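You operate a simulated robot arm through the tools that you are given. There is no shell and no other tool. Be economical: measure what you need, move in short steps, check, and stop when the job is done.

Carry out the task below with a simulated robot arm. There is one attempt and no reset: what you move stays moved.

JOB
Level the clamped disc on the FORM console, then measure it and save.
Fine: switch the console on and leave it on; level means X and Y show 0; leave the disc clamped; save one reading.

The check looks at the end state, three seconds after you hand in, the way a careful person would. Anything else that was tipped, shoved, dropped, spilled or broken makes it a failure.

ROBOT AND FRAMES
A 6-joint arm with a two-finger parallel gripper, fixed in place. Base frame: the origin is at the foot of the arm, x ahead of it, y to its left, z up. Units: m, rad, N and s.
With the tool pointing down near the work surface it reaches from about 0.14 to 0.58 m from the base axis. Its first joint turns from -1.152 to 1.152 rad. Payload 2.1 kg.
The tool frame sits at the grasp point between the pads (the TCP): z along the fingers, y along the line on which they close. The tips reach 0.03 m beyond it. Largest opening 0.094 m; finger width 0.028, thickness 0.01; the body of the gripper, 0.05 by 0.096 m, starts 0.055 m behind the TCP.
Orientation is that of the tool frame in the base frame, as a unit quaternion [w, x, y, z]. With the fingers straight down and closing along the base's y, the tool's x points along the base's -x, its y along +y and its z along -z.

CONTROLS
- The arm moves only by the tool drive_tool. Its argument "rows" is a list of rows, each an object (a shift or turn left out is 0, a gripper value left out holds the last) with "xyz": the shift along the tool's x, y, z in units of 500 mm (1.0 is 500 mm), a list of three; "rot": the turn, a rotation vector about the tool's x, y, z in units of 120 degrees (1.0 is 120 degrees), a list of three; "jaw": the gripper command, from -1 (shut) to 1 (fully open), values between in proportion. In form: [{"xyz": [dx, dy, dz], "rot": [ax, ay, az], "jaw": jaw}, ...]. A call has 1 to 10 rows; each row is the pose to reach, as a shift and turn from the pose commanded when the call began, along the tool's axes at that moment. A call with a number of a shift or a turn outside -1 to 1 is refused whole. Rows are played at 5 a second. More than 0.05 m and 0.15 rad between two rows, or a gripper value outside its range, and nothing of the call is played. A pose out of reach is approached as far as the arm can. The call stops where the force on the tool passes 90 N (or 10 N more than at its start, if that is more) or the arm is blocked; 0.2 s more then pass. Each finger travels about 0.072 m/s and halts on what it meets, pressing with about 24 N; the grip force reading is that of the motor and also rises with nothing between the fingers. The clock runs only during rows and for 0.2 s after the last one: add rows that repeat a pose to give the fingers time. It gives the time, the measured TCP pose, the force on the tool (base axes), the opening and the grip force at its end, in the units of the frame above (readings bear some noise), with the torque about the TCP (base axes, N m) and any sound that the robot's microphone picked up.
- Cameras (640 x 400 px; columns grow to the right, rows downward): "scene" is fixed at [0.06, -0.3706, 0.4919]; the picture's right is [0.76, -0.65, 0.00], its down [-0.31, -0.37, -0.88] and it looks along [0.57, 0.67, -0.48] (base axes); focal length 217 px, centre (320, 200). "wrist" rides on the gripper at [0.076, 0.014, -0.102] in the tool frame; the picture's right is [-0.18, 0.98, 0.00], its down [-0.75, -0.14, -0.64] and it looks along [-0.63, -0.12, 0.77] (tool axes); focal length 243 px, centre (320, 200). There is no depth. A picture from a camera that has moved, and an enlarged one, comes with that camera's place and axes in the base frame and with its lens.
- get_image(camera): a new picture of that camera. It takes no simulated time.
- inspect(camera, box): a new picture of the part [left, top, right, bottom] of that camera's present view, enlarged. It takes no simulated time.
- close_job(): hands the job in; it is judged then, once.

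Go step by step. Nothing tells you positions but the pictures and the camera data: compare them with the known pose of the tool, close in by small moves and look again before you grip or let go. The budget is 120 turns and 64 pictures, counting those below and the enlarged ones. Unless the task says otherwise, let go and move clear before handing in, and close with one line.

The tools are called after ">>>" as name(argument=value, ...) on one line, values as JSON. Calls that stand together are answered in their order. drive_tool: Moves the arm, as the interface text tells. Its arguments: {"type":"object","properties":{"rows":{"type":"array"}},"required":["rows"]} The other tools are called the same way: get_image (camera) takes a picture; inspect (camera, box) takes an enlarged picture of a part of a camera's view; close_job () hands the job in.

At the start:

```text
time: 0.0
tool_pos: [0.2787, 0.0745, 0.3625]
tool_rot: [-0.001, -0.001, 1.0, 0.001]
ft_force: [-0.6, -0.1, -0.2]
ft_torque: [-0.01, 0.0, 0.02]
gripper_width: 0.0937
grasp_force: 0.1
```

scene: 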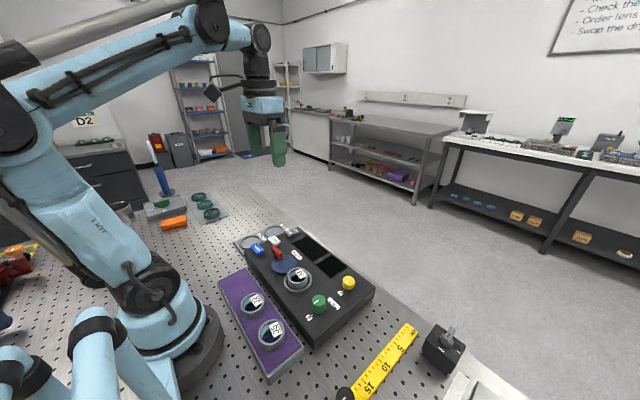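
wrist: 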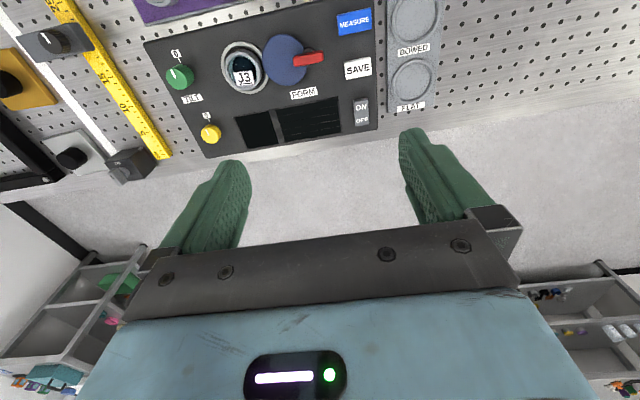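

I see the FORM console ahead of the arm, with a disc in a clamp, two tilt knobs, a rocker power switch, and MEASURE and SAVE keys. I'll enlarge both views to read the details.

>>> inspect(camera="wrist", box=[140, 0, 450, 170])

>>> inspect(camera="scene", box=[210, 215, 390, 355])

```text
2.06 times, centred on (295, 85) of wrist
camera zoom: at [0.2012, 0.0888, 0.464], right [0.18, 0.98, 0.0], down [0.75, -0.14, 0.64], along [0.63, -0.12, -0.77], focal length 501 px, centre (372, 437)
```

zoom: 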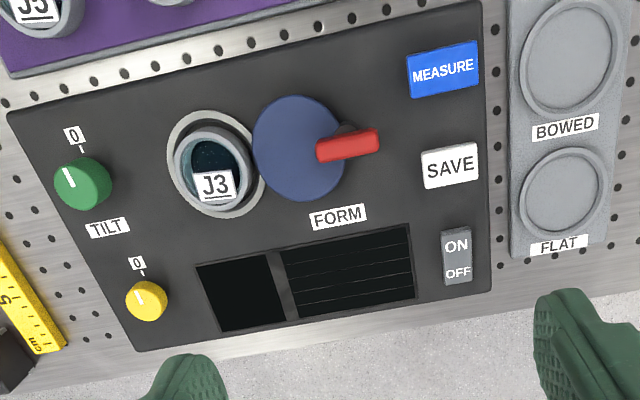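

```text
2.86 times, centred on (300, 285) of scene
camera zoom: at [0.06, -0.3706, 0.4919], right [0.76, -0.65, 0.0], down [-0.31, -0.37, -0.88], along [0.57, 0.67, -0.48], focal length 620 px, centre (377, -43)
```

zoom: 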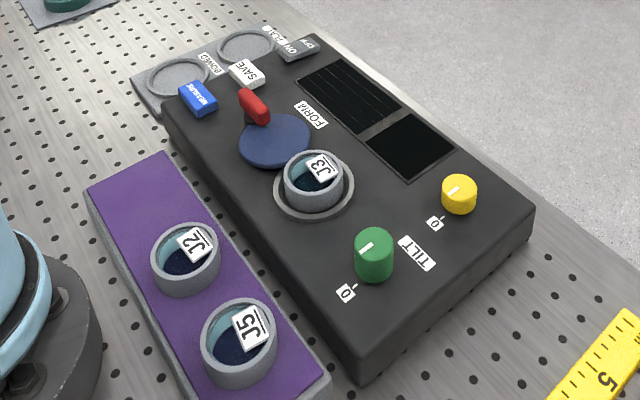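

The rocker is at about (0.36, 0.128) and the console top at z≈0.05–0.06. I'll close the jaws and go above the rocker.

>>> drive_tool(rows=[{"xyz": [-0.0238, 0.0178, 0.0708], "jaw": -1}, {"xyz": [-0.0475, 0.0357, 0.1417]}, {"xyz": [-0.0713, 0.0535, 0.2125]}, {"xyz": [-0.095, 0.0713, 0.2833]}, {"xyz": [-0.1188, 0.0892, 0.3542]}, {"xyz": [-0.1426, 0.107, 0.425]}, {"xyz": [-0.1426, 0.107, 0.425]}])

>>> get_image(camera="wrist")

>>> inspect(camera="scene", box=[210, 175, 390, 315])

```text
time: 1.6
tool_pos: [0.3493, 0.1281, 0.1516]
tool_rot: [0.0, -0.001, 1.0, 0.001]
ft_force: [-0.5, -0.2, -1.2]
ft_torque: [-0.02, -0.01, 0.02]
gripper_width: 0.0
grasp_force: 24.1
```

```text
59 pictures are left
camera wrist: at [0.273, 0.1425, 0.2527], right [0.18, 0.98, 0.0], down [0.75, -0.14, 0.64], along [0.63, -0.12, -0.77], focal length 243 px, centre (320, 200)
```

wrist: 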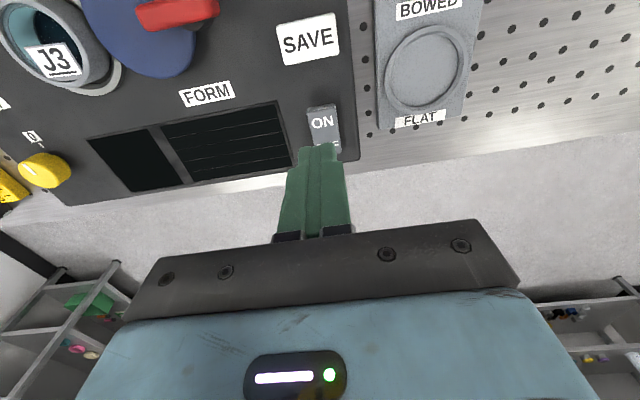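

```text
2.86 times, centred on (300, 245) of scene
camera zoom: at [0.06, -0.3706, 0.4919], right [0.76, -0.65, 0.0], down [-0.31, -0.37, -0.88], along [0.57, 0.67, -0.48], focal length 620 px, centre (377, 71)
```

zoom: 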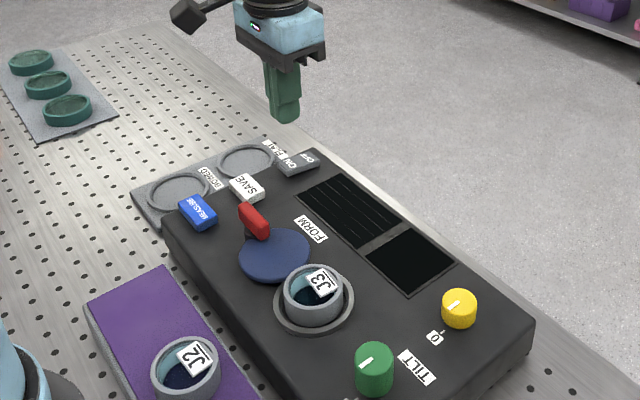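

ON half is centred at about (0.350, 0.129), z≈0.055. I'll shift slightly back so the tip covers only the ON half, and descend until just above it.

>>> drive_tool(rows=[{"xyz": [0.016, 0.002, 0.06]}, {"xyz": [0.016, 0.002, 0.11]}, {"xyz": [0.016, 0.002, 0.12]}, {"xyz": [0.016, 0.002, 0.12]}])

>>> inspect(camera="wrist", box=[220, 60, 420, 185])

>>> inspect(camera="scene", box=[250, 190, 350, 260])

```text
time: 2.6
tool_pos: [0.3417, 0.1279, 0.0901]
tool_rot: [0.001, -0.001, 1.0, 0.0]
ft_force: [0.4, -0.4, 1.0]
ft_torque: [-0.01, 0.04, -0.01]
gripper_width: 0.0001
grasp_force: 24.3
```

```text
3.20 times, centred on (320, 122) of wrist
camera zoom: at [0.2652, 0.1432, 0.1915], right [0.18, 0.98, 0.0], down [0.75, -0.14, 0.64], along [0.63, -0.12, -0.77], focal length 776 px, centre (320, 448)
```

zoom: 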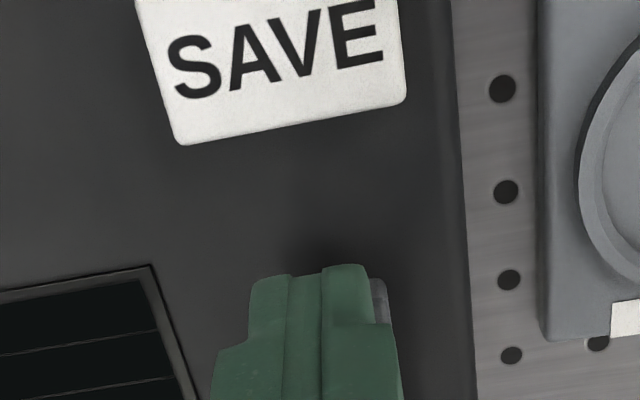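

```text
5.71 times, centred on (300, 225) of scene
camera zoom: at [0.06, -0.3706, 0.4919], right [0.76, -0.65, 0.0], down [-0.31, -0.37, -0.88], along [0.57, 0.67, -0.48], focal length 1241 px, centre (434, 57)
```

zoom: 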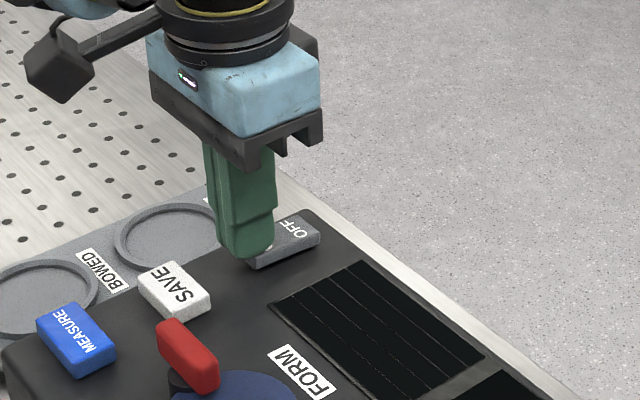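

The tip is right over the ON half. Pressing down in small steps.

>>> drive_tool(rows=[{"xyz": [0, 0.004, 0.006]}, {"xyz": [0, 0.004, 0.01]}, {"xyz": [0, 0.004, 0.014]}, {"xyz": [0, 0.004, 0.018]}])

>>> inspect(camera="scene", box=[250, 190, 390, 290])

```text
time: 3.3
tool_pos: [0.3428, 0.1292, 0.0867]
tool_rot: [-0.001, 0.001, 1.0, -0.001]
ft_force: [-2.8, -0.3, 23.0]
ft_torque: [-0.02, -0.28, -0.16]
gripper_width: 0.0002
grasp_force: 24.3
stopped in row 3: the force on the tool passed its limit at 105 N (the readings are from after the stop); the commanded pose is now the measured one
```

```text
4.00 times, centred on (320, 240) of scene
camera zoom: at [0.0599, -0.3706, 0.4919], right [0.76, -0.65, 0.0], down [-0.31, -0.37, -0.88], along [0.57, 0.67, -0.48], focal length 869 px, centre (320, 40)
```

zoom: 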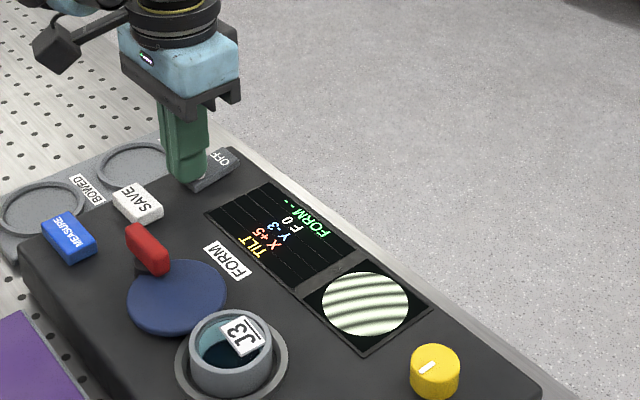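

The console is on, showing X +5, Y −3. I lift and travel to above the yellow knob at about (0.348, −0.134), opening the jaws a bit.

>>> drive_tool(rows=[{"xyz": [0, 0, -0.08]}, {"xyz": [0, 0, -0.15]}, {"xyz": [0, -0.09, -0.15]}, {"xyz": [0, -0.18, -0.15]}, {"xyz": [-0.005, -0.27, -0.15]}, {"xyz": [-0.01, -0.36, -0.15]}, {"xyz": [-0.01, -0.45, -0.15]}, {"xyz": [-0.01, -0.526, -0.15], "jaw": 0.1}, {"xyz": [-0.01, -0.526, -0.15]}, {"xyz": [-0.01, -0.526, -0.15]}])

>>> get_image(camera="wrist")

>>> get_image(camera="scene")

```text
time: 5.5
tool_pos: [0.3471, -0.1328, 0.1634]
tool_rot: [-0.001, -0.001, 1.0, -0.001]
ft_force: [-0.2, -0.2, 0.4]
ft_torque: [0.0, 0.01, 0.01]
gripper_width: 0.0514
grasp_force: 0.0
```

```text
54 pictures are left
camera wrist: at [0.2707, -0.1181, 0.2647], right [0.18, 0.98, 0.0], down [0.75, -0.14, 0.64], along [0.63, -0.12, -0.77], focal length 243 px, centre (320, 200)
```

wrist: 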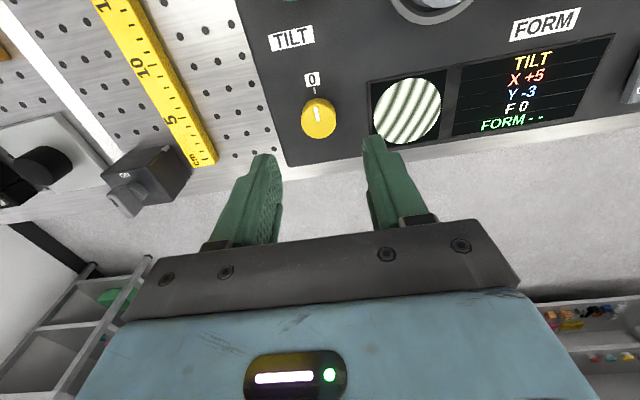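

```text
53 pictures are left
```

scene: 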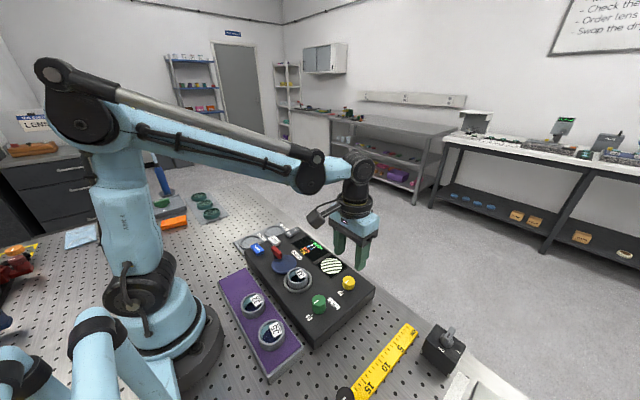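

>>> inspect(camera="wrist", box=[240, 60, 400, 160])

>>> inspect(camera="scene", box=[290, 250, 390, 330])

```text
4.00 times, centred on (320, 110) of wrist
camera zoom: at [0.2707, -0.1181, 0.2647], right [0.18, 0.98, 0.0], down [0.75, -0.14, 0.64], along [0.63, -0.12, -0.77], focal length 970 px, centre (320, 560)
```

zoom: 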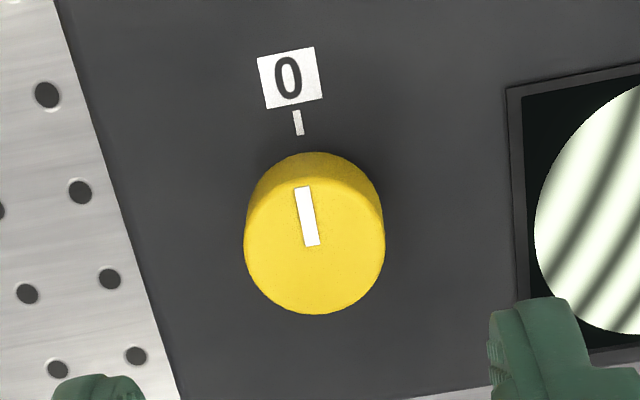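

```text
5.00 times, centred on (340, 290) of scene
camera zoom: at [0.06, -0.3706, 0.4919], right [0.76, -0.65, 0.0], down [-0.31, -0.37, -0.88], along [0.57, 0.67, -0.48], focal length 1086 px, centre (220, -250)
```

zoom: 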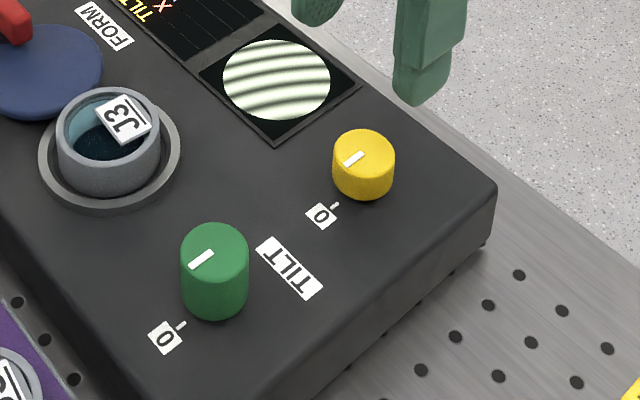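

Yellow knob's top is at about (0.350, −0.134, 0.067), diameter ~29 mm. I descend with the jaws straddling it, and check before gripping.

>>> drive_tool(rows=[{"xyz": [-0.004, -0.001, 0.07]}, {"xyz": [-0.004, -0.001, 0.12]}, {"xyz": [-0.004, -0.001, 0.14]}, {"xyz": [-0.004, -0.001, 0.155]}, {"xyz": [-0.004, -0.001, 0.155]}])

>>> get_image(camera="wrist")

>>> inspect(camera="scene", box=[270, 220, 400, 310])

```text
time: 6.7
tool_pos: [0.3482, -0.1338, 0.085]
tool_rot: [0.0, 0.0, 1.0, 0.0]
ft_force: [-0.6, 0.1, 0.3]
ft_torque: [-0.01, 0.0, -0.03]
gripper_width: 0.0517
grasp_force: 0.1
```

```text
50 pictures are left
camera wrist: at [0.272, -0.1178, 0.1861], right [0.18, 0.98, 0.0], down [0.75, -0.14, 0.64], along [0.63, -0.12, -0.77], focal length 243 px, centre (320, 200)
```

wrist: 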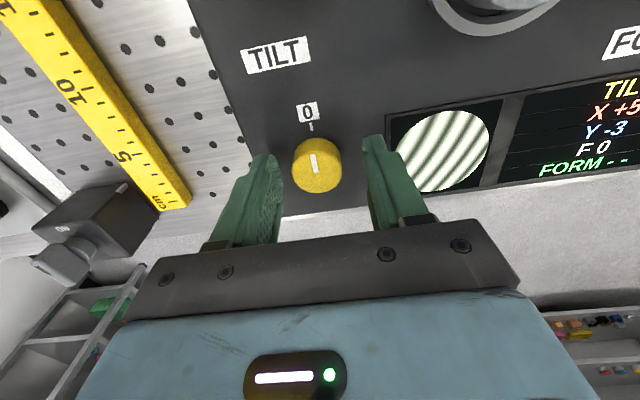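

```text
4.44 times, centred on (335, 265) of scene
camera zoom: at [0.06, -0.3706, 0.4919], right [0.76, -0.65, 0.0], down [-0.31, -0.37, -0.88], along [0.57, 0.67, -0.48], focal length 965 px, centre (253, -89)
```

zoom: 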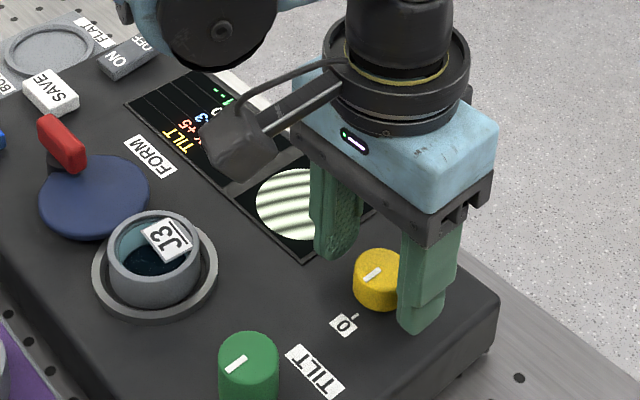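

Aligned. Closing on the knob.

>>> drive_tool(rows=[{"xyz": [0, 0, 0], "jaw": -0.2}, {"xyz": [0, 0, 0], "jaw": -0.5}, {"xyz": [0, 0, 0], "jaw": -0.5}])

>>> get_image(camera="wrist")

```text
time: 7.5
tool_pos: [0.3475, -0.134, 0.0843]
tool_rot: [-0.001, 0.0, 1.0, -0.002]
ft_force: [-0.9, -14.8, -6.4]
ft_torque: [-0.34, -0.07, -0.03]
gripper_width: 0.032
grasp_force: 7.4
```

```text
48 pictures are left
camera wrist: at [0.2719, -0.1184, 0.1862], right [0.18, 0.98, 0.0], down [0.75, -0.14, 0.64], along [0.63, -0.12, -0.77], focal length 243 px, centre (320, 200)
```

wrist: 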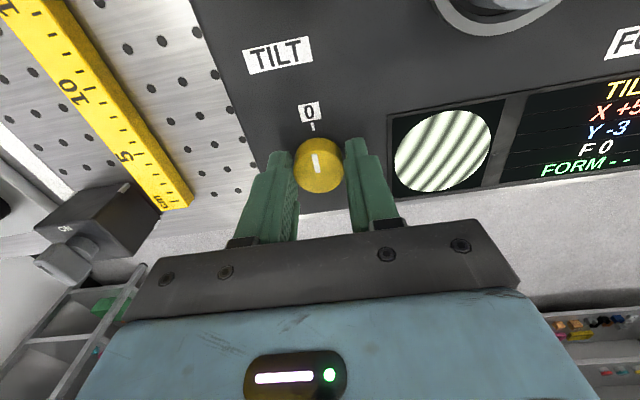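

The −y finger carries more load, so I'll shift the tool 1 mm to −y and read again.

>>> drive_tool(rows=[{"xyz": [0, -0.002, 0]}, {"xyz": [0, -0.002, 0]}, {"xyz": [0, -0.002, 0]}])

```text
time: 8.3
tool_pos: [0.3495, -0.1337, 0.0846]
tool_rot: [-0.001, 0.0, 1.0, -0.001]
ft_force: [-0.7, -13.2, -7.6]
ft_torque: [-0.27, 0.08, -0.03]
gripper_width: 0.0309
grasp_force: 6.5
```

>>> drive_tool(rows=[{"xyz": [0, -0.003, 0], "jaw": -0.7}, {"xyz": [0, -0.003, 0]}, {"xyz": [0, -0.003, 0], "rot": [0, 0, 0.04]}, {"xyz": [0, -0.003, 0], "rot": [0, 0, 0.083]}, {"xyz": [0, -0.003, 0], "rot": [0, 0, 0.083]}])

>>> get_image(camera="wrist")

```text
time: 9.5
tool_pos: [0.3492, -0.1341, 0.0843]
tool_rot: [-0.001, 0.086, 0.996, 0.0]
ft_force: [-5.7, 7.9, 22.2]
ft_torque: [0.26, 0.16, -0.03]
gripper_width: 0.0293
grasp_force: 44.9
```

```text
47 pictures are left
camera wrist: at [0.2759, -0.1071, 0.1867], right [0.35, 0.94, 0.0], down [0.72, -0.27, 0.64], along [0.6, -0.22, -0.77], focal length 243 px, centre (320, 200)
```

wrist: 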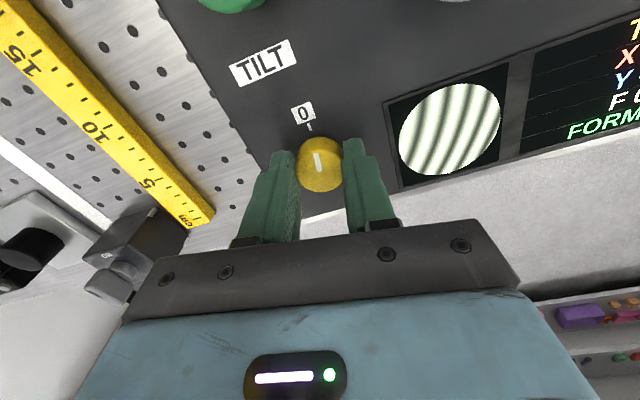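

>>> inspect(camera="scene", box=[275, 215, 385, 300])

>>> inspect(camera="wrist", box=[260, 0, 640, 220])

```text
4.71 times, centred on (330, 258) of scene
camera zoom: at [0.0599, -0.3705, 0.4919], right [0.76, -0.65, 0.0], down [-0.31, -0.37, -0.88], along [0.57, 0.67, -0.48], focal length 1022 px, centre (273, -71)
```

zoom: 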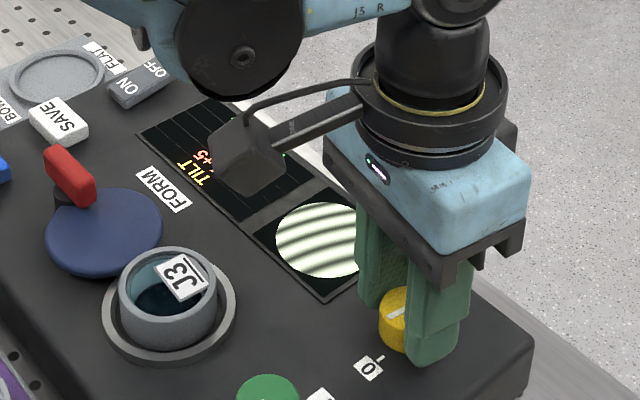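

```text
1.68 times, centred on (450, 110) of wrist
camera zoom: at [0.2759, -0.1071, 0.1867], right [0.35, 0.94, 0.0], down [0.72, -0.27, 0.64], along [0.6, -0.22, -0.77], focal length 409 px, centre (101, 352)
```

zoom: 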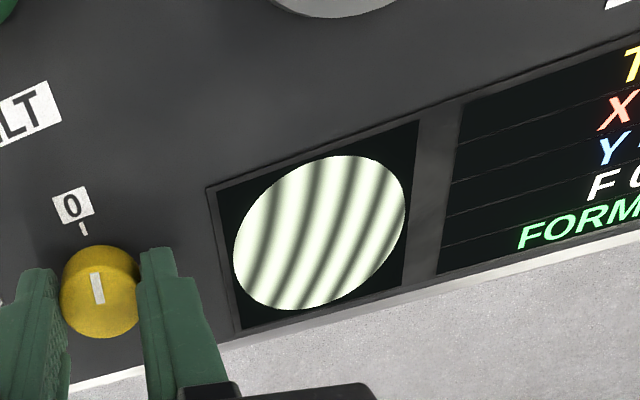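

The yellow knob turned with the tool, but the readout is out of view. I'll release, rotate back and read it.

>>> drive_tool(rows=[{"xyz": [0, 0, 0], "jaw": 0.1}, {"xyz": [0, 0, 0]}, {"xyz": [0, 0, 0], "rot": [0, 0, -0.05]}, {"xyz": [0, 0, 0], "rot": [0, 0, -0.1]}, {"xyz": [0, 0, 0], "rot": [0, 0, -0.125]}, {"xyz": [0, 0, 0], "rot": [0, 0, -0.125]}])

>>> get_image(camera="wrist")

```text
time: 10.9
tool_pos: [0.3481, -0.1358, 0.0842]
tool_rot: [-0.001, -0.045, 0.999, -0.001]
ft_force: [-0.4, -0.1, 0.6]
ft_torque: [0.05, 0.01, 0.02]
gripper_width: 0.0517
grasp_force: 0.2
```

```text
44 pictures are left
camera wrist: at [0.2712, -0.1275, 0.1862], right [0.1, 1.0, 0.0], down [0.76, -0.07, 0.64], along [0.64, -0.06, -0.77], focal length 243 px, centre (320, 200)
```

wrist: 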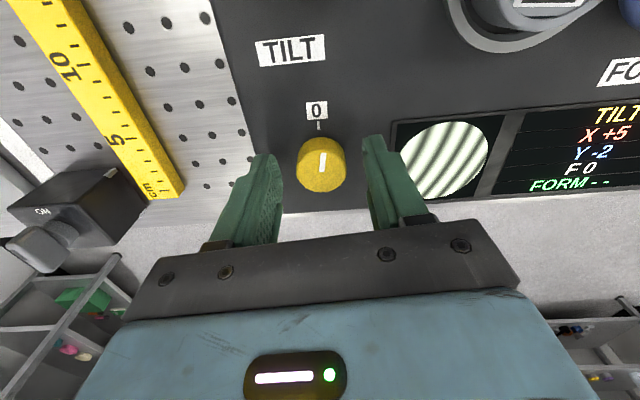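

Yellow controls Y: 10° clockwise gave +1. I'll turn it 20° more clockwise, release, and rotate back to look.

>>> drive_tool(rows=[{"xyz": [0, 0, 0], "jaw": -0.2}, {"xyz": [0, 0, 0], "jaw": -0.7}, {"xyz": [0, 0, 0]}, {"xyz": [0, 0, 0], "rot": [0, 0, 0.05]}, {"xyz": [0, 0, 0], "rot": [0, 0, 0.1]}, {"xyz": [0, 0, 0], "rot": [0, 0, 0.1667]}, {"xyz": [0, 0, 0], "rot": [0, 0, 0.1667]}, {"xyz": [0, 0, 0], "rot": [0, 0, 0.1667], "jaw": 0.1}, {"xyz": [0, 0, 0], "rot": [0, 0, 0.1667]}])

>>> drive_tool(rows=[{"rot": [0, 0, -0.06]}, {"rot": [0, 0, -0.12]}, {"rot": [0, 0, -0.1667]}, {"rot": [0, 0, -0.1667]}])

>>> get_image(camera="wrist")

```text
time: 12.9
tool_pos: [0.3484, -0.1353, 0.084]
tool_rot: [-0.001, 0.131, 0.991, -0.003]
ft_force: [-0.4, 0.0, 0.2]
ft_torque: [0.04, 0.02, -0.01]
gripper_width: 0.0519
grasp_force: 0.0
```

```text
time: 13.9
tool_pos: [0.3485, -0.1358, 0.0852]
tool_rot: [-0.001, -0.046, 0.999, 0.0]
ft_force: [-0.2, -0.7, -1.0]
ft_torque: [0.0, -0.01, 0.0]
gripper_width: 0.0518
grasp_force: 0.0
```

```text
43 pictures are left
camera wrist: at [0.2714, -0.1277, 0.1863], right [0.09, 1.0, 0.0], down [0.76, -0.07, 0.64], along [0.64, -0.06, -0.77], focal length 243 px, centre (320, 200)
```

wrist: 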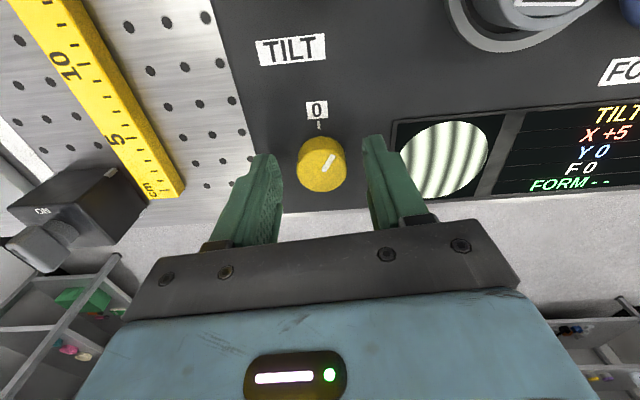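

Y reads 0. Next the green knob at about (0.257, −0.132): rise, rotate to square, and move above it.

>>> drive_tool(rows=[{"xyz": [0, 0, -0.08], "rot": [0, 0, 0]}, {"xyz": [0, 0, -0.16], "rot": [0, 0, 0.02]}, {"xyz": [0.09, 0.0115, -0.16], "rot": [0, 0, 0.044]}, {"xyz": [0.1826, 0.023, -0.16], "rot": [0, 0, 0.044]}, {"xyz": [0.1826, 0.023, -0.16], "rot": [0, 0, 0.044]}])

>>> get_image(camera="wrist")

>>> inspect(camera="scene", box=[270, 240, 390, 330])

```text
time: 15.1
tool_pos: [0.2568, -0.1324, 0.165]
tool_rot: [-0.001, 0.002, 1.0, -0.001]
ft_force: [-0.4, -0.2, -0.5]
ft_torque: [0.05, 0.0, -0.01]
gripper_width: 0.0517
grasp_force: 0.2
```

```text
42 pictures are left
camera wrist: at [0.1805, -0.1171, 0.2671], right [0.19, 0.98, 0.0], down [0.75, -0.14, 0.64], along [0.63, -0.12, -0.77], focal length 243 px, centre (320, 200)
```

wrist: 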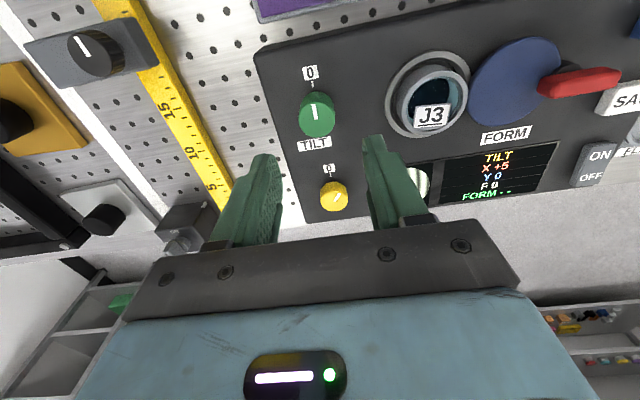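

```text
4.44 times, centred on (330, 285) of scene
camera zoom: at [0.06, -0.3706, 0.4919], right [0.76, -0.65, 0.0], down [-0.31, -0.37, -0.88], along [0.57, 0.67, -0.48], focal length 965 px, centre (276, -178)
```

zoom: 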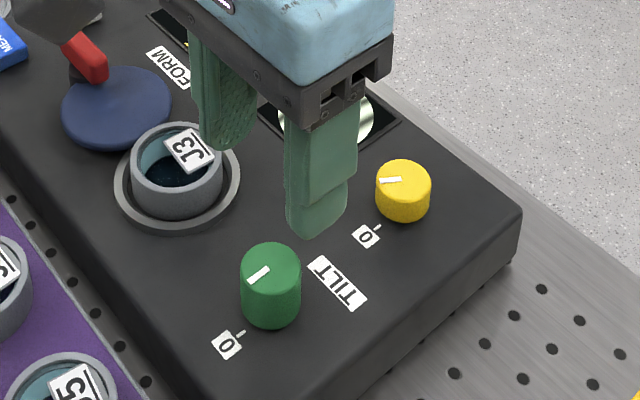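

Green knob top at about (0.255, −0.1345, 0.074), and the readout is visible from here. Descend around it.

>>> drive_tool(rows=[{"xyz": [0.003, -0.004, 0.07]}, {"xyz": [0.003, -0.004, 0.12]}, {"xyz": [0.003, -0.004, 0.14]}, {"xyz": [0.003, -0.004, 0.152]}, {"xyz": [0.003, -0.004, 0.152]}])

>>> get_image(camera="wrist")

```text
time: 16.3
tool_pos: [0.2554, -0.1343, 0.0886]
tool_rot: [-0.001, 0.002, 1.0, -0.001]
ft_force: [1.4, -0.5, -0.2]
ft_torque: [-0.01, 0.05, 0.03]
gripper_width: 0.0517
grasp_force: 0.1
```

```text
40 pictures are left
camera wrist: at [0.1792, -0.1192, 0.1907], right [0.19, 0.98, 0.0], down [0.75, -0.14, 0.64], along [0.63, -0.12, -0.77], focal length 243 px, centre (320, 200)
```

wrist: 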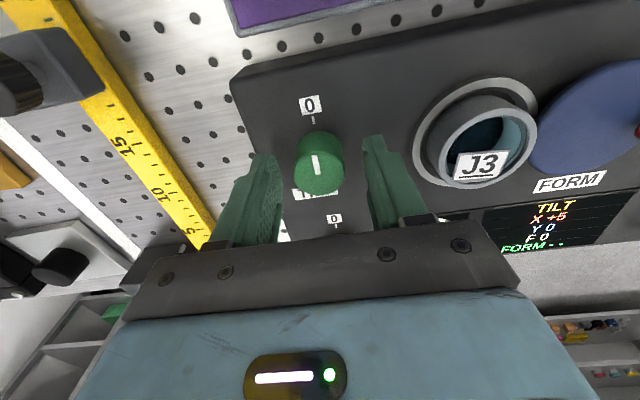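

Centred. Grip and try 10° clockwise, staying gripped while I read.

>>> drive_tool(rows=[{"xyz": [0, 0, 0], "jaw": -0.2}, {"xyz": [0, 0, 0], "jaw": -0.7}, {"xyz": [0, 0, 0]}, {"xyz": [0, 0, 0], "rot": [0, 0, 0.042]}, {"xyz": [0, 0, 0], "rot": [0, 0, 0.0833]}, {"xyz": [0, 0, 0], "rot": [0, 0, 0.0833]}])

>>> get_image(camera="wrist")

```text
time: 17.7
tool_pos: [0.2563, -0.1349, 0.0888]
tool_rot: [-0.001, 0.09, 0.996, -0.002]
ft_force: [0.1, -7.8, -1.6]
ft_torque: [-0.25, 0.01, 0.0]
gripper_width: 0.0292
grasp_force: 44.5
```

```text
39 pictures are left
camera wrist: at [0.183, -0.1065, 0.1907], right [0.36, 0.93, 0.0], down [0.72, -0.27, 0.64], along [0.6, -0.23, -0.77], focal length 243 px, centre (320, 200)
```

wrist: 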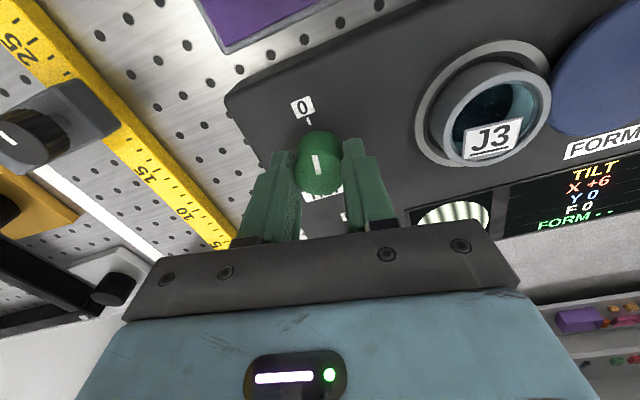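

Clockwise raises X, so I turn the other way: 30° counter-clockwise first.

>>> drive_tool(rows=[{"rot": [0, 0, -0.0625]}, {"rot": [0, 0, -0.125]}, {"rot": [0, 0, -0.1875]}, {"rot": [0, 0, -0.25]}, {"rot": [0, 0, -0.25]}])

>>> get_image(camera="wrist")

```text
time: 18.9
tool_pos: [0.2562, -0.1343, 0.0893]
tool_rot: [-0.001, -0.173, 0.985, -0.002]
ft_force: [0.6, -3.1, 11.7]
ft_torque: [-0.13, 0.07, -0.01]
gripper_width: 0.0294
grasp_force: 45.0
```

```text
38 pictures are left
camera wrist: at [0.1788, -0.1464, 0.1908], right [-0.16, 0.99, 0.0], down [0.76, 0.13, 0.64], along [0.63, 0.1, -0.77], focal length 243 px, centre (320, 200)
```

wrist: 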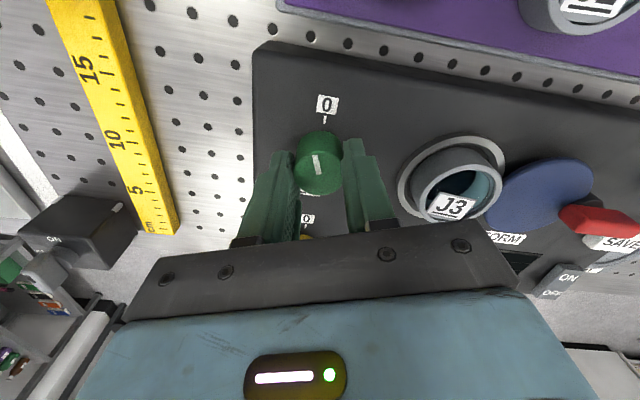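

>>> drive_tool(rows=[{"rot": [0, 0, -0.0625]}, {"rot": [0, 0, -0.125]}, {"rot": [0, 0, -0.1875]}, {"rot": [0, 0, -0.25]}, {"rot": [0, 0, -0.25]}])

>>> inspect(camera="scene", box=[240, 220, 370, 320])

```text
time: 20.1
tool_pos: [0.2552, -0.135, 0.0887]
tool_rot: [0.0, -0.421, 0.907, 0.0]
ft_force: [0.7, 0.4, 19.2]
ft_torque: [0.11, -0.14, -0.03]
gripper_width: 0.0291
grasp_force: 44.5
```

```text
4.00 times, centred on (305, 270) of scene
camera zoom: at [0.0599, -0.3706, 0.4919], right [0.76, -0.65, 0.0], down [-0.31, -0.37, -0.88], along [0.57, 0.67, -0.48], focal length 869 px, centre (380, -80)
```

zoom: 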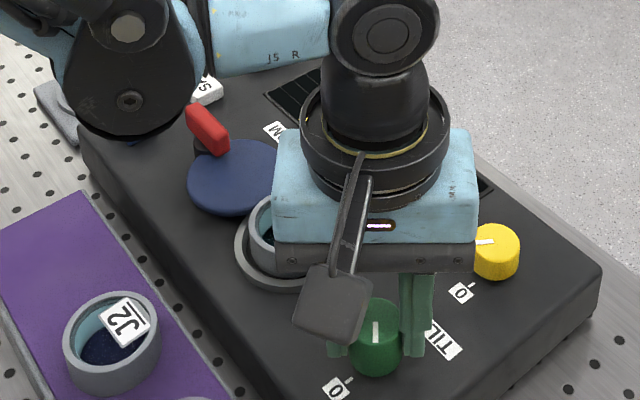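

Release, rise, and rotate back to read the display.

>>> drive_tool(rows=[{"xyz": [0, 0, 0], "jaw": 0.1}, {"xyz": [0, 0, 0]}, {"xyz": [0, 0, -0.08]}, {"xyz": [0, 0, -0.15], "rot": [0, 0, 0.06]}, {"xyz": [0, 0, -0.15], "rot": [0, 0, 0.125]}, {"xyz": [0, 0, -0.15], "rot": [0, 0, 0.19]}, {"xyz": [0, 0, -0.15], "rot": [0, 0, 0.25]}, {"xyz": [0, 0, -0.15], "rot": [0, 0, 0.31]}, {"xyz": [0, 0, -0.15], "rot": [0, 0, 0.37]}, {"xyz": [0, 0, -0.15], "rot": [0, 0, 0.4167]}])

>>> get_image(camera="wrist")

```text
time: 22.3
tool_pos: [0.2555, -0.1345, 0.1634]
tool_rot: [-0.001, 0.003, 1.0, -0.001]
ft_force: [0.2, -0.4, 0.3]
ft_torque: [-0.01, 0.0, 0.03]
gripper_width: 0.0518
grasp_force: 0.1
```

```text
36 pictures are left
camera wrist: at [0.1792, -0.1186, 0.2656], right [0.19, 0.98, 0.0], down [0.75, -0.14, 0.64], along [0.63, -0.12, -0.77], focal length 243 px, centre (320, 200)
```

wrist: 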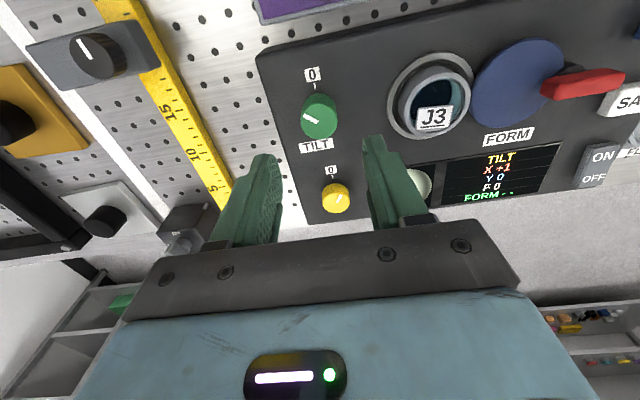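

X is +1. Descend again and turn another 10° counter-clockwise.

>>> drive_tool(rows=[{"xyz": [0, 0, 0.07]}, {"xyz": [0, 0, 0.12]}, {"xyz": [0, 0, 0.15]}, {"xyz": [0, 0, 0.15], "jaw": -0.2}, {"xyz": [0, 0, 0.15], "jaw": -0.7}, {"xyz": [0, 0, 0.15]}, {"xyz": [0, 0, 0.15], "rot": [0, 0, -0.042]}, {"xyz": [0, 0, 0.15], "rot": [0, 0, -0.083]}, {"xyz": [0, 0, 0.15], "rot": [0, 0, -0.083]}])

>>> drive_tool(rows=[{"xyz": [0, 0, 0], "jaw": 0.1}, {"xyz": [0, 0, 0]}, {"xyz": [0, 0, -0.08]}, {"xyz": [0, 0, -0.15], "rot": [0, 0, 0.042]}, {"xyz": [0, 0, -0.15], "rot": [0, 0, 0.083]}, {"xyz": [0, 0, -0.15], "rot": [0, 0, 0.083]}])

>>> get_image(camera="wrist")

```text
time: 24.3
tool_pos: [0.2561, -0.1344, 0.0879]
tool_rot: [0.0, -0.085, 0.996, -0.001]
ft_force: [2.2, -13.7, -48.8]
ft_torque: [-0.38, -0.13, -0.01]
gripper_width: 0.0291
grasp_force: 44.7
```

```text
time: 25.7
tool_pos: [0.256, -0.1336, 0.163]
tool_rot: [-0.001, 0.003, 1.0, 0.0]
ft_force: [0.1, 0.3, 0.5]
ft_torque: [0.05, -0.01, 0.05]
gripper_width: 0.0512
grasp_force: 0.0
```

```text
35 pictures are left
camera wrist: at [0.179, -0.1184, 0.2652], right [0.19, 0.98, 0.0], down [0.75, -0.14, 0.64], along [0.63, -0.12, -0.77], focal length 243 px, centre (320, 200)
```

wrist: 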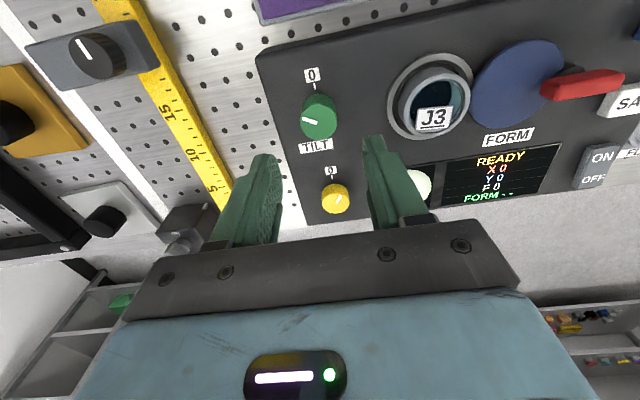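

READY: X 0, Y 0. Now close the jaws and travel over the MEASURE key at about (0.236, 0.128).

>>> drive_tool(rows=[{"xyz": [0, 0.09, 0], "jaw": -1}, {"xyz": [0, 0.18, 0]}, {"xyz": [0.02, 0.27, 0]}, {"xyz": [0.039, 0.36, 0]}, {"xyz": [0.039, 0.45, 0]}, {"xyz": [0.039, 0.525, 0]}, {"xyz": [0.039, 0.525, 0.04]}, {"xyz": [0.039, 0.525, 0.04]}])

>>> get_image(camera="wrist")

>>> inspect(camera="scene", box=[220, 200, 350, 290])

```text
time: 27.5
tool_pos: [0.236, 0.1281, 0.1425]
tool_rot: [0.0, 0.001, 1.0, 0.0]
ft_force: [-0.7, 0.5, 0.5]
ft_torque: [-0.01, 0.03, 0.01]
gripper_width: 0.0002
grasp_force: 24.0
```

```text
34 pictures are left
camera wrist: at [0.1598, 0.1435, 0.2445], right [0.19, 0.98, 0.0], down [0.75, -0.14, 0.64], along [0.63, -0.12, -0.77], focal length 243 px, centre (320, 200)
```

wrist: 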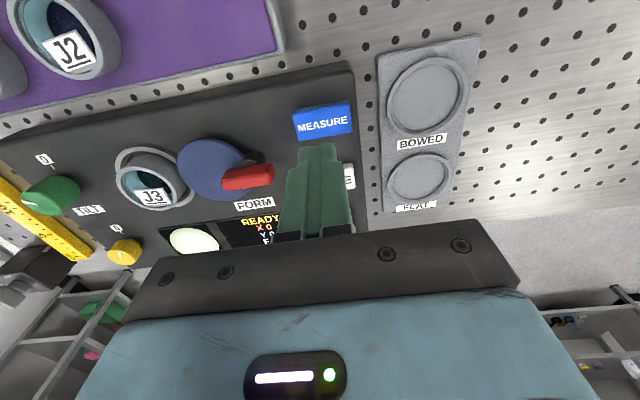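

```text
4.44 times, centred on (285, 245) of scene
camera zoom: at [0.06, -0.3706, 0.4919], right [0.76, -0.65, 0.0], down [-0.31, -0.37, -0.88], along [0.57, 0.67, -0.48], focal length 965 px, centre (476, 0)
```

zoom: 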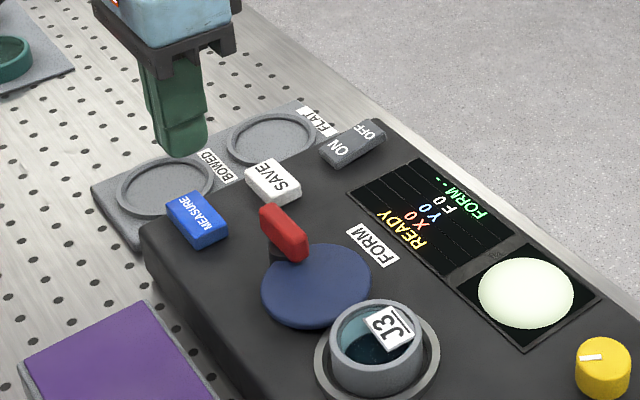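

MEASURE key is at about (0.235, 0.130), top z≈0.06. Descend and press in small steps.

>>> drive_tool(rows=[{"xyz": [0.002, 0.003, 0.05]}, {"xyz": [0.002, 0.003, 0.085]}, {"xyz": [0.002, 0.003, 0.095]}, {"xyz": [0.002, 0.003, 0.1]}, {"xyz": [0.002, 0.003, 0.104]}, {"xyz": [0.002, 0.003, 0.108]}])

>>> inspect(camera="scene", box=[220, 200, 350, 290])

```text
time: 28.9
tool_pos: [0.2361, 0.1299, 0.0894]
tool_rot: [-0.001, 0.002, 1.0, -0.002]
ft_force: [-0.2, 0.3, -0.5]
ft_torque: [0.0, 0.02, 0.0]
gripper_width: 0.0002
grasp_force: 24.5
```

```text
4.44 times, centred on (285, 245) of scene
camera zoom: at [0.06, -0.3706, 0.4919], right [0.76, -0.65, 0.0], down [-0.31, -0.37, -0.88], along [0.57, 0.67, -0.48], focal length 965 px, centre (476, 0)
```

zoom: 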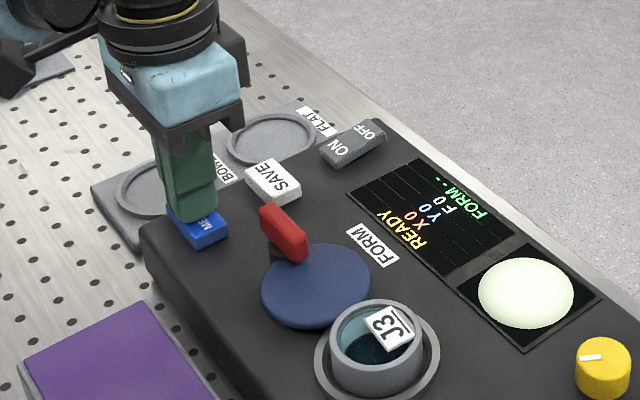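

>>> drive_tool(rows=[{"xyz": [0, 0, 0.003]}, {"xyz": [0, 0, 0.006]}, {"xyz": [0, 0, 0.009]}, {"xyz": [0, 0, 0.012]}])

>>> inspect(camera="scene", box=[220, 200, 350, 290])

```text
time: 29.9
tool_pos: [0.2359, 0.13, 0.0826]
tool_rot: [-0.001, 0.002, 1.0, -0.001]
ft_force: [0.2, -2.0, 2.8]
ft_torque: [-0.02, -0.04, -0.06]
gripper_width: 0.0
grasp_force: 23.4
heard: click
```

```text
4.44 times, centred on (285, 245) of scene
camera zoom: at [0.06, -0.3706, 0.4919], right [0.76, -0.65, 0.0], down [-0.31, -0.37, -0.88], along [0.57, 0.67, -0.48], focal length 965 px, centre (476, 0)
```

zoom: 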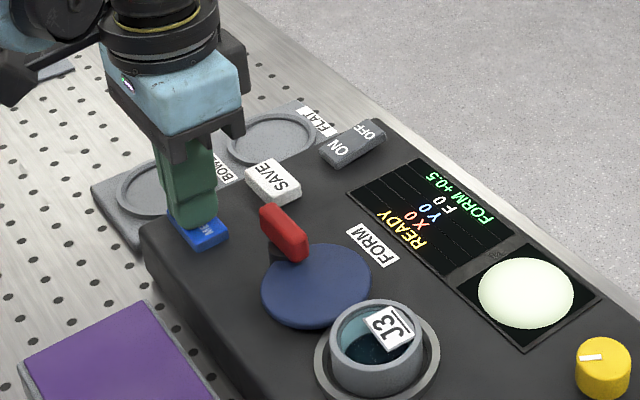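

FORM shows +0.5. Now lift and move to the SAVE key at about (0.292, 0.130).

>>> drive_tool(rows=[{"xyz": [0, 0, -0.06]}, {"xyz": [0, 0, -0.08]}, {"xyz": [-0.06, 0, -0.08]}, {"xyz": [-0.113, 0, -0.08]}, {"xyz": [-0.113, 0, -0.08]}])

>>> get_image(camera="wrist")

>>> inspect(camera="scene", box=[220, 200, 350, 290])

```text
time: 31.1
tool_pos: [0.2928, 0.1305, 0.124]
tool_rot: [-0.001, 0.001, 1.0, -0.001]
ft_force: [-0.6, 0.0, 0.1]
ft_torque: [-0.01, 0.01, 0.01]
gripper_width: 0.0
grasp_force: 24.0
```

```text
30 pictures are left
camera wrist: at [0.2168, 0.1448, 0.2253], right [0.19, 0.98, 0.0], down [0.75, -0.14, 0.64], along [0.63, -0.12, -0.77], focal length 243 px, centre (320, 200)
```

wrist: 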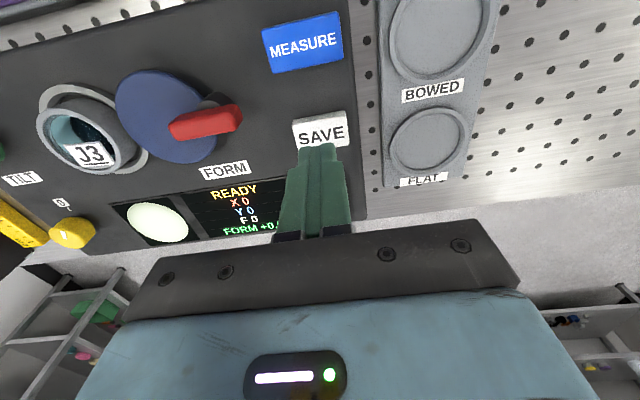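

```text
4.44 times, centred on (285, 245) of scene
camera zoom: at [0.06, -0.3706, 0.4919], right [0.76, -0.65, 0.0], down [-0.31, -0.37, -0.88], along [0.57, 0.67, -0.48], focal length 965 px, centre (476, 0)
```

zoom: 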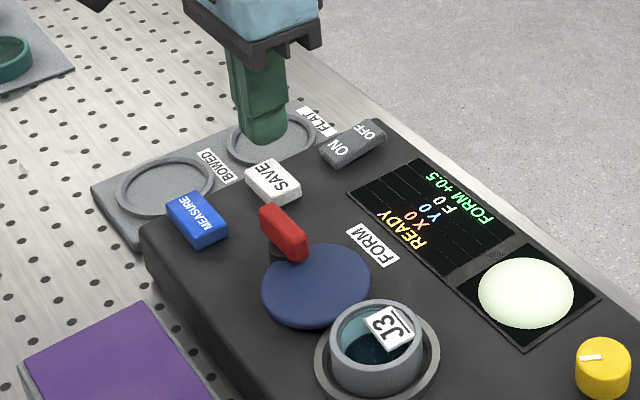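

>>> drive_tool(rows=[{"xyz": [0.003, 0, 0.04]}, {"xyz": [0.003, 0, 0.064]}, {"xyz": [0.003, 0, 0.07]}, {"xyz": [0.003, 0, 0.074]}, {"xyz": [0.003, 0, 0.078]}, {"xyz": [0.003, 0, 0.081]}])

>>> inspect(camera="scene", box=[220, 200, 350, 290])

```text
time: 32.5
tool_pos: [0.2907, 0.1299, 0.0827]
tool_rot: [-0.001, 0.001, 1.0, -0.001]
ft_force: [0.1, -0.4, 5.6]
ft_torque: [-0.02, -0.02, 0.0]
gripper_width: 0.0
grasp_force: 24.2
heard: click
```

```text
4.44 times, centred on (285, 245) of scene
camera zoom: at [0.06, -0.3706, 0.4919], right [0.76, -0.65, 0.0], down [-0.31, -0.37, -0.88], along [0.57, 0.67, -0.48], focal length 965 px, centre (476, 0)
```

zoom: 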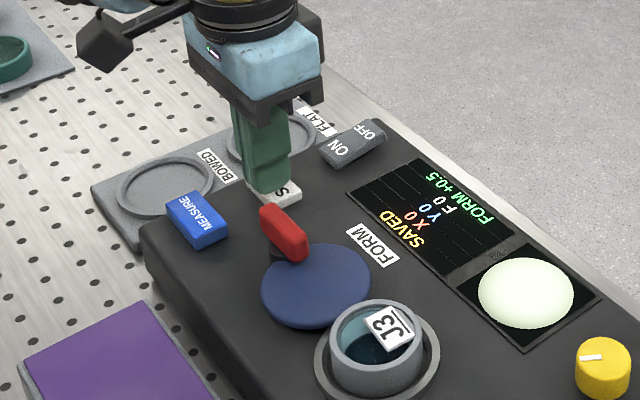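

It shows SAVED. I'll lift straight up, clear of the console, and take a final look.

>>> drive_tool(rows=[{"xyz": [0, 0, -0.08]}, {"xyz": [0, 0, -0.16]}, {"xyz": [0, 0, -0.24]}, {"xyz": [0, 0, -0.3]}, {"xyz": [0, 0, -0.3]}])

>>> inspect(camera="scene", box=[220, 200, 380, 320])

>>> get_image(camera="wrist")

```text
time: 33.7
tool_pos: [0.2922, 0.1297, 0.2335]
tool_rot: [-0.002, 0.002, 1.0, -0.001]
ft_force: [-0.2, -0.1, 0.4]
ft_torque: [0.0, 0.0, -0.05]
gripper_width: 0.0
grasp_force: 23.4
```

```text
3.33 times, centred on (300, 260) of scene
camera zoom: at [0.06, -0.3706, 0.4919], right [0.76, -0.65, 0.0], down [-0.31, -0.37, -0.88], along [0.57, 0.67, -0.48], focal length 724 px, centre (387, 0)
```

zoom: 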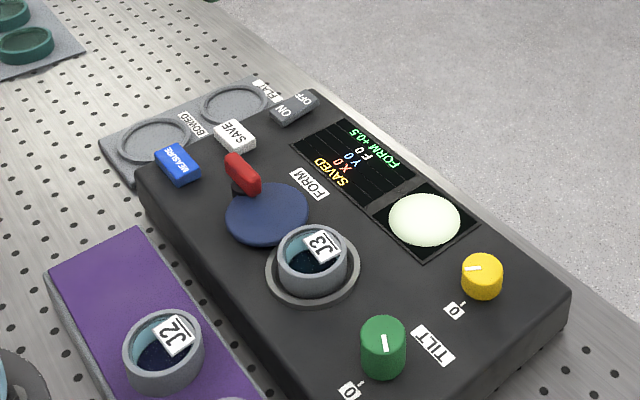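

```text
26 pictures are left
camera wrist: at [0.2151, 0.1454, 0.3349], right [0.19, 0.98, 0.0], down [0.75, -0.14, 0.64], along [0.63, -0.12, -0.77], focal length 243 px, centre (320, 200)
```

wrist: 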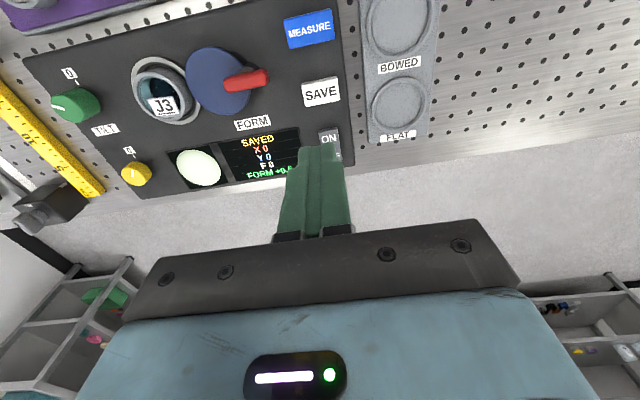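

The display shows SAVED, X 0, Y 0, FORM +0.5. The console is on, the disc is still clamped, nothing else has moved and the arm is clear, so I'm handing in.

>>> close_job()

```text
The job is handed in.
```

The job is done and handed in: the console is on, disc J3 is still clamped and level at X 0, Y 0, and one reading of FORM +0.5 was measured and saved.
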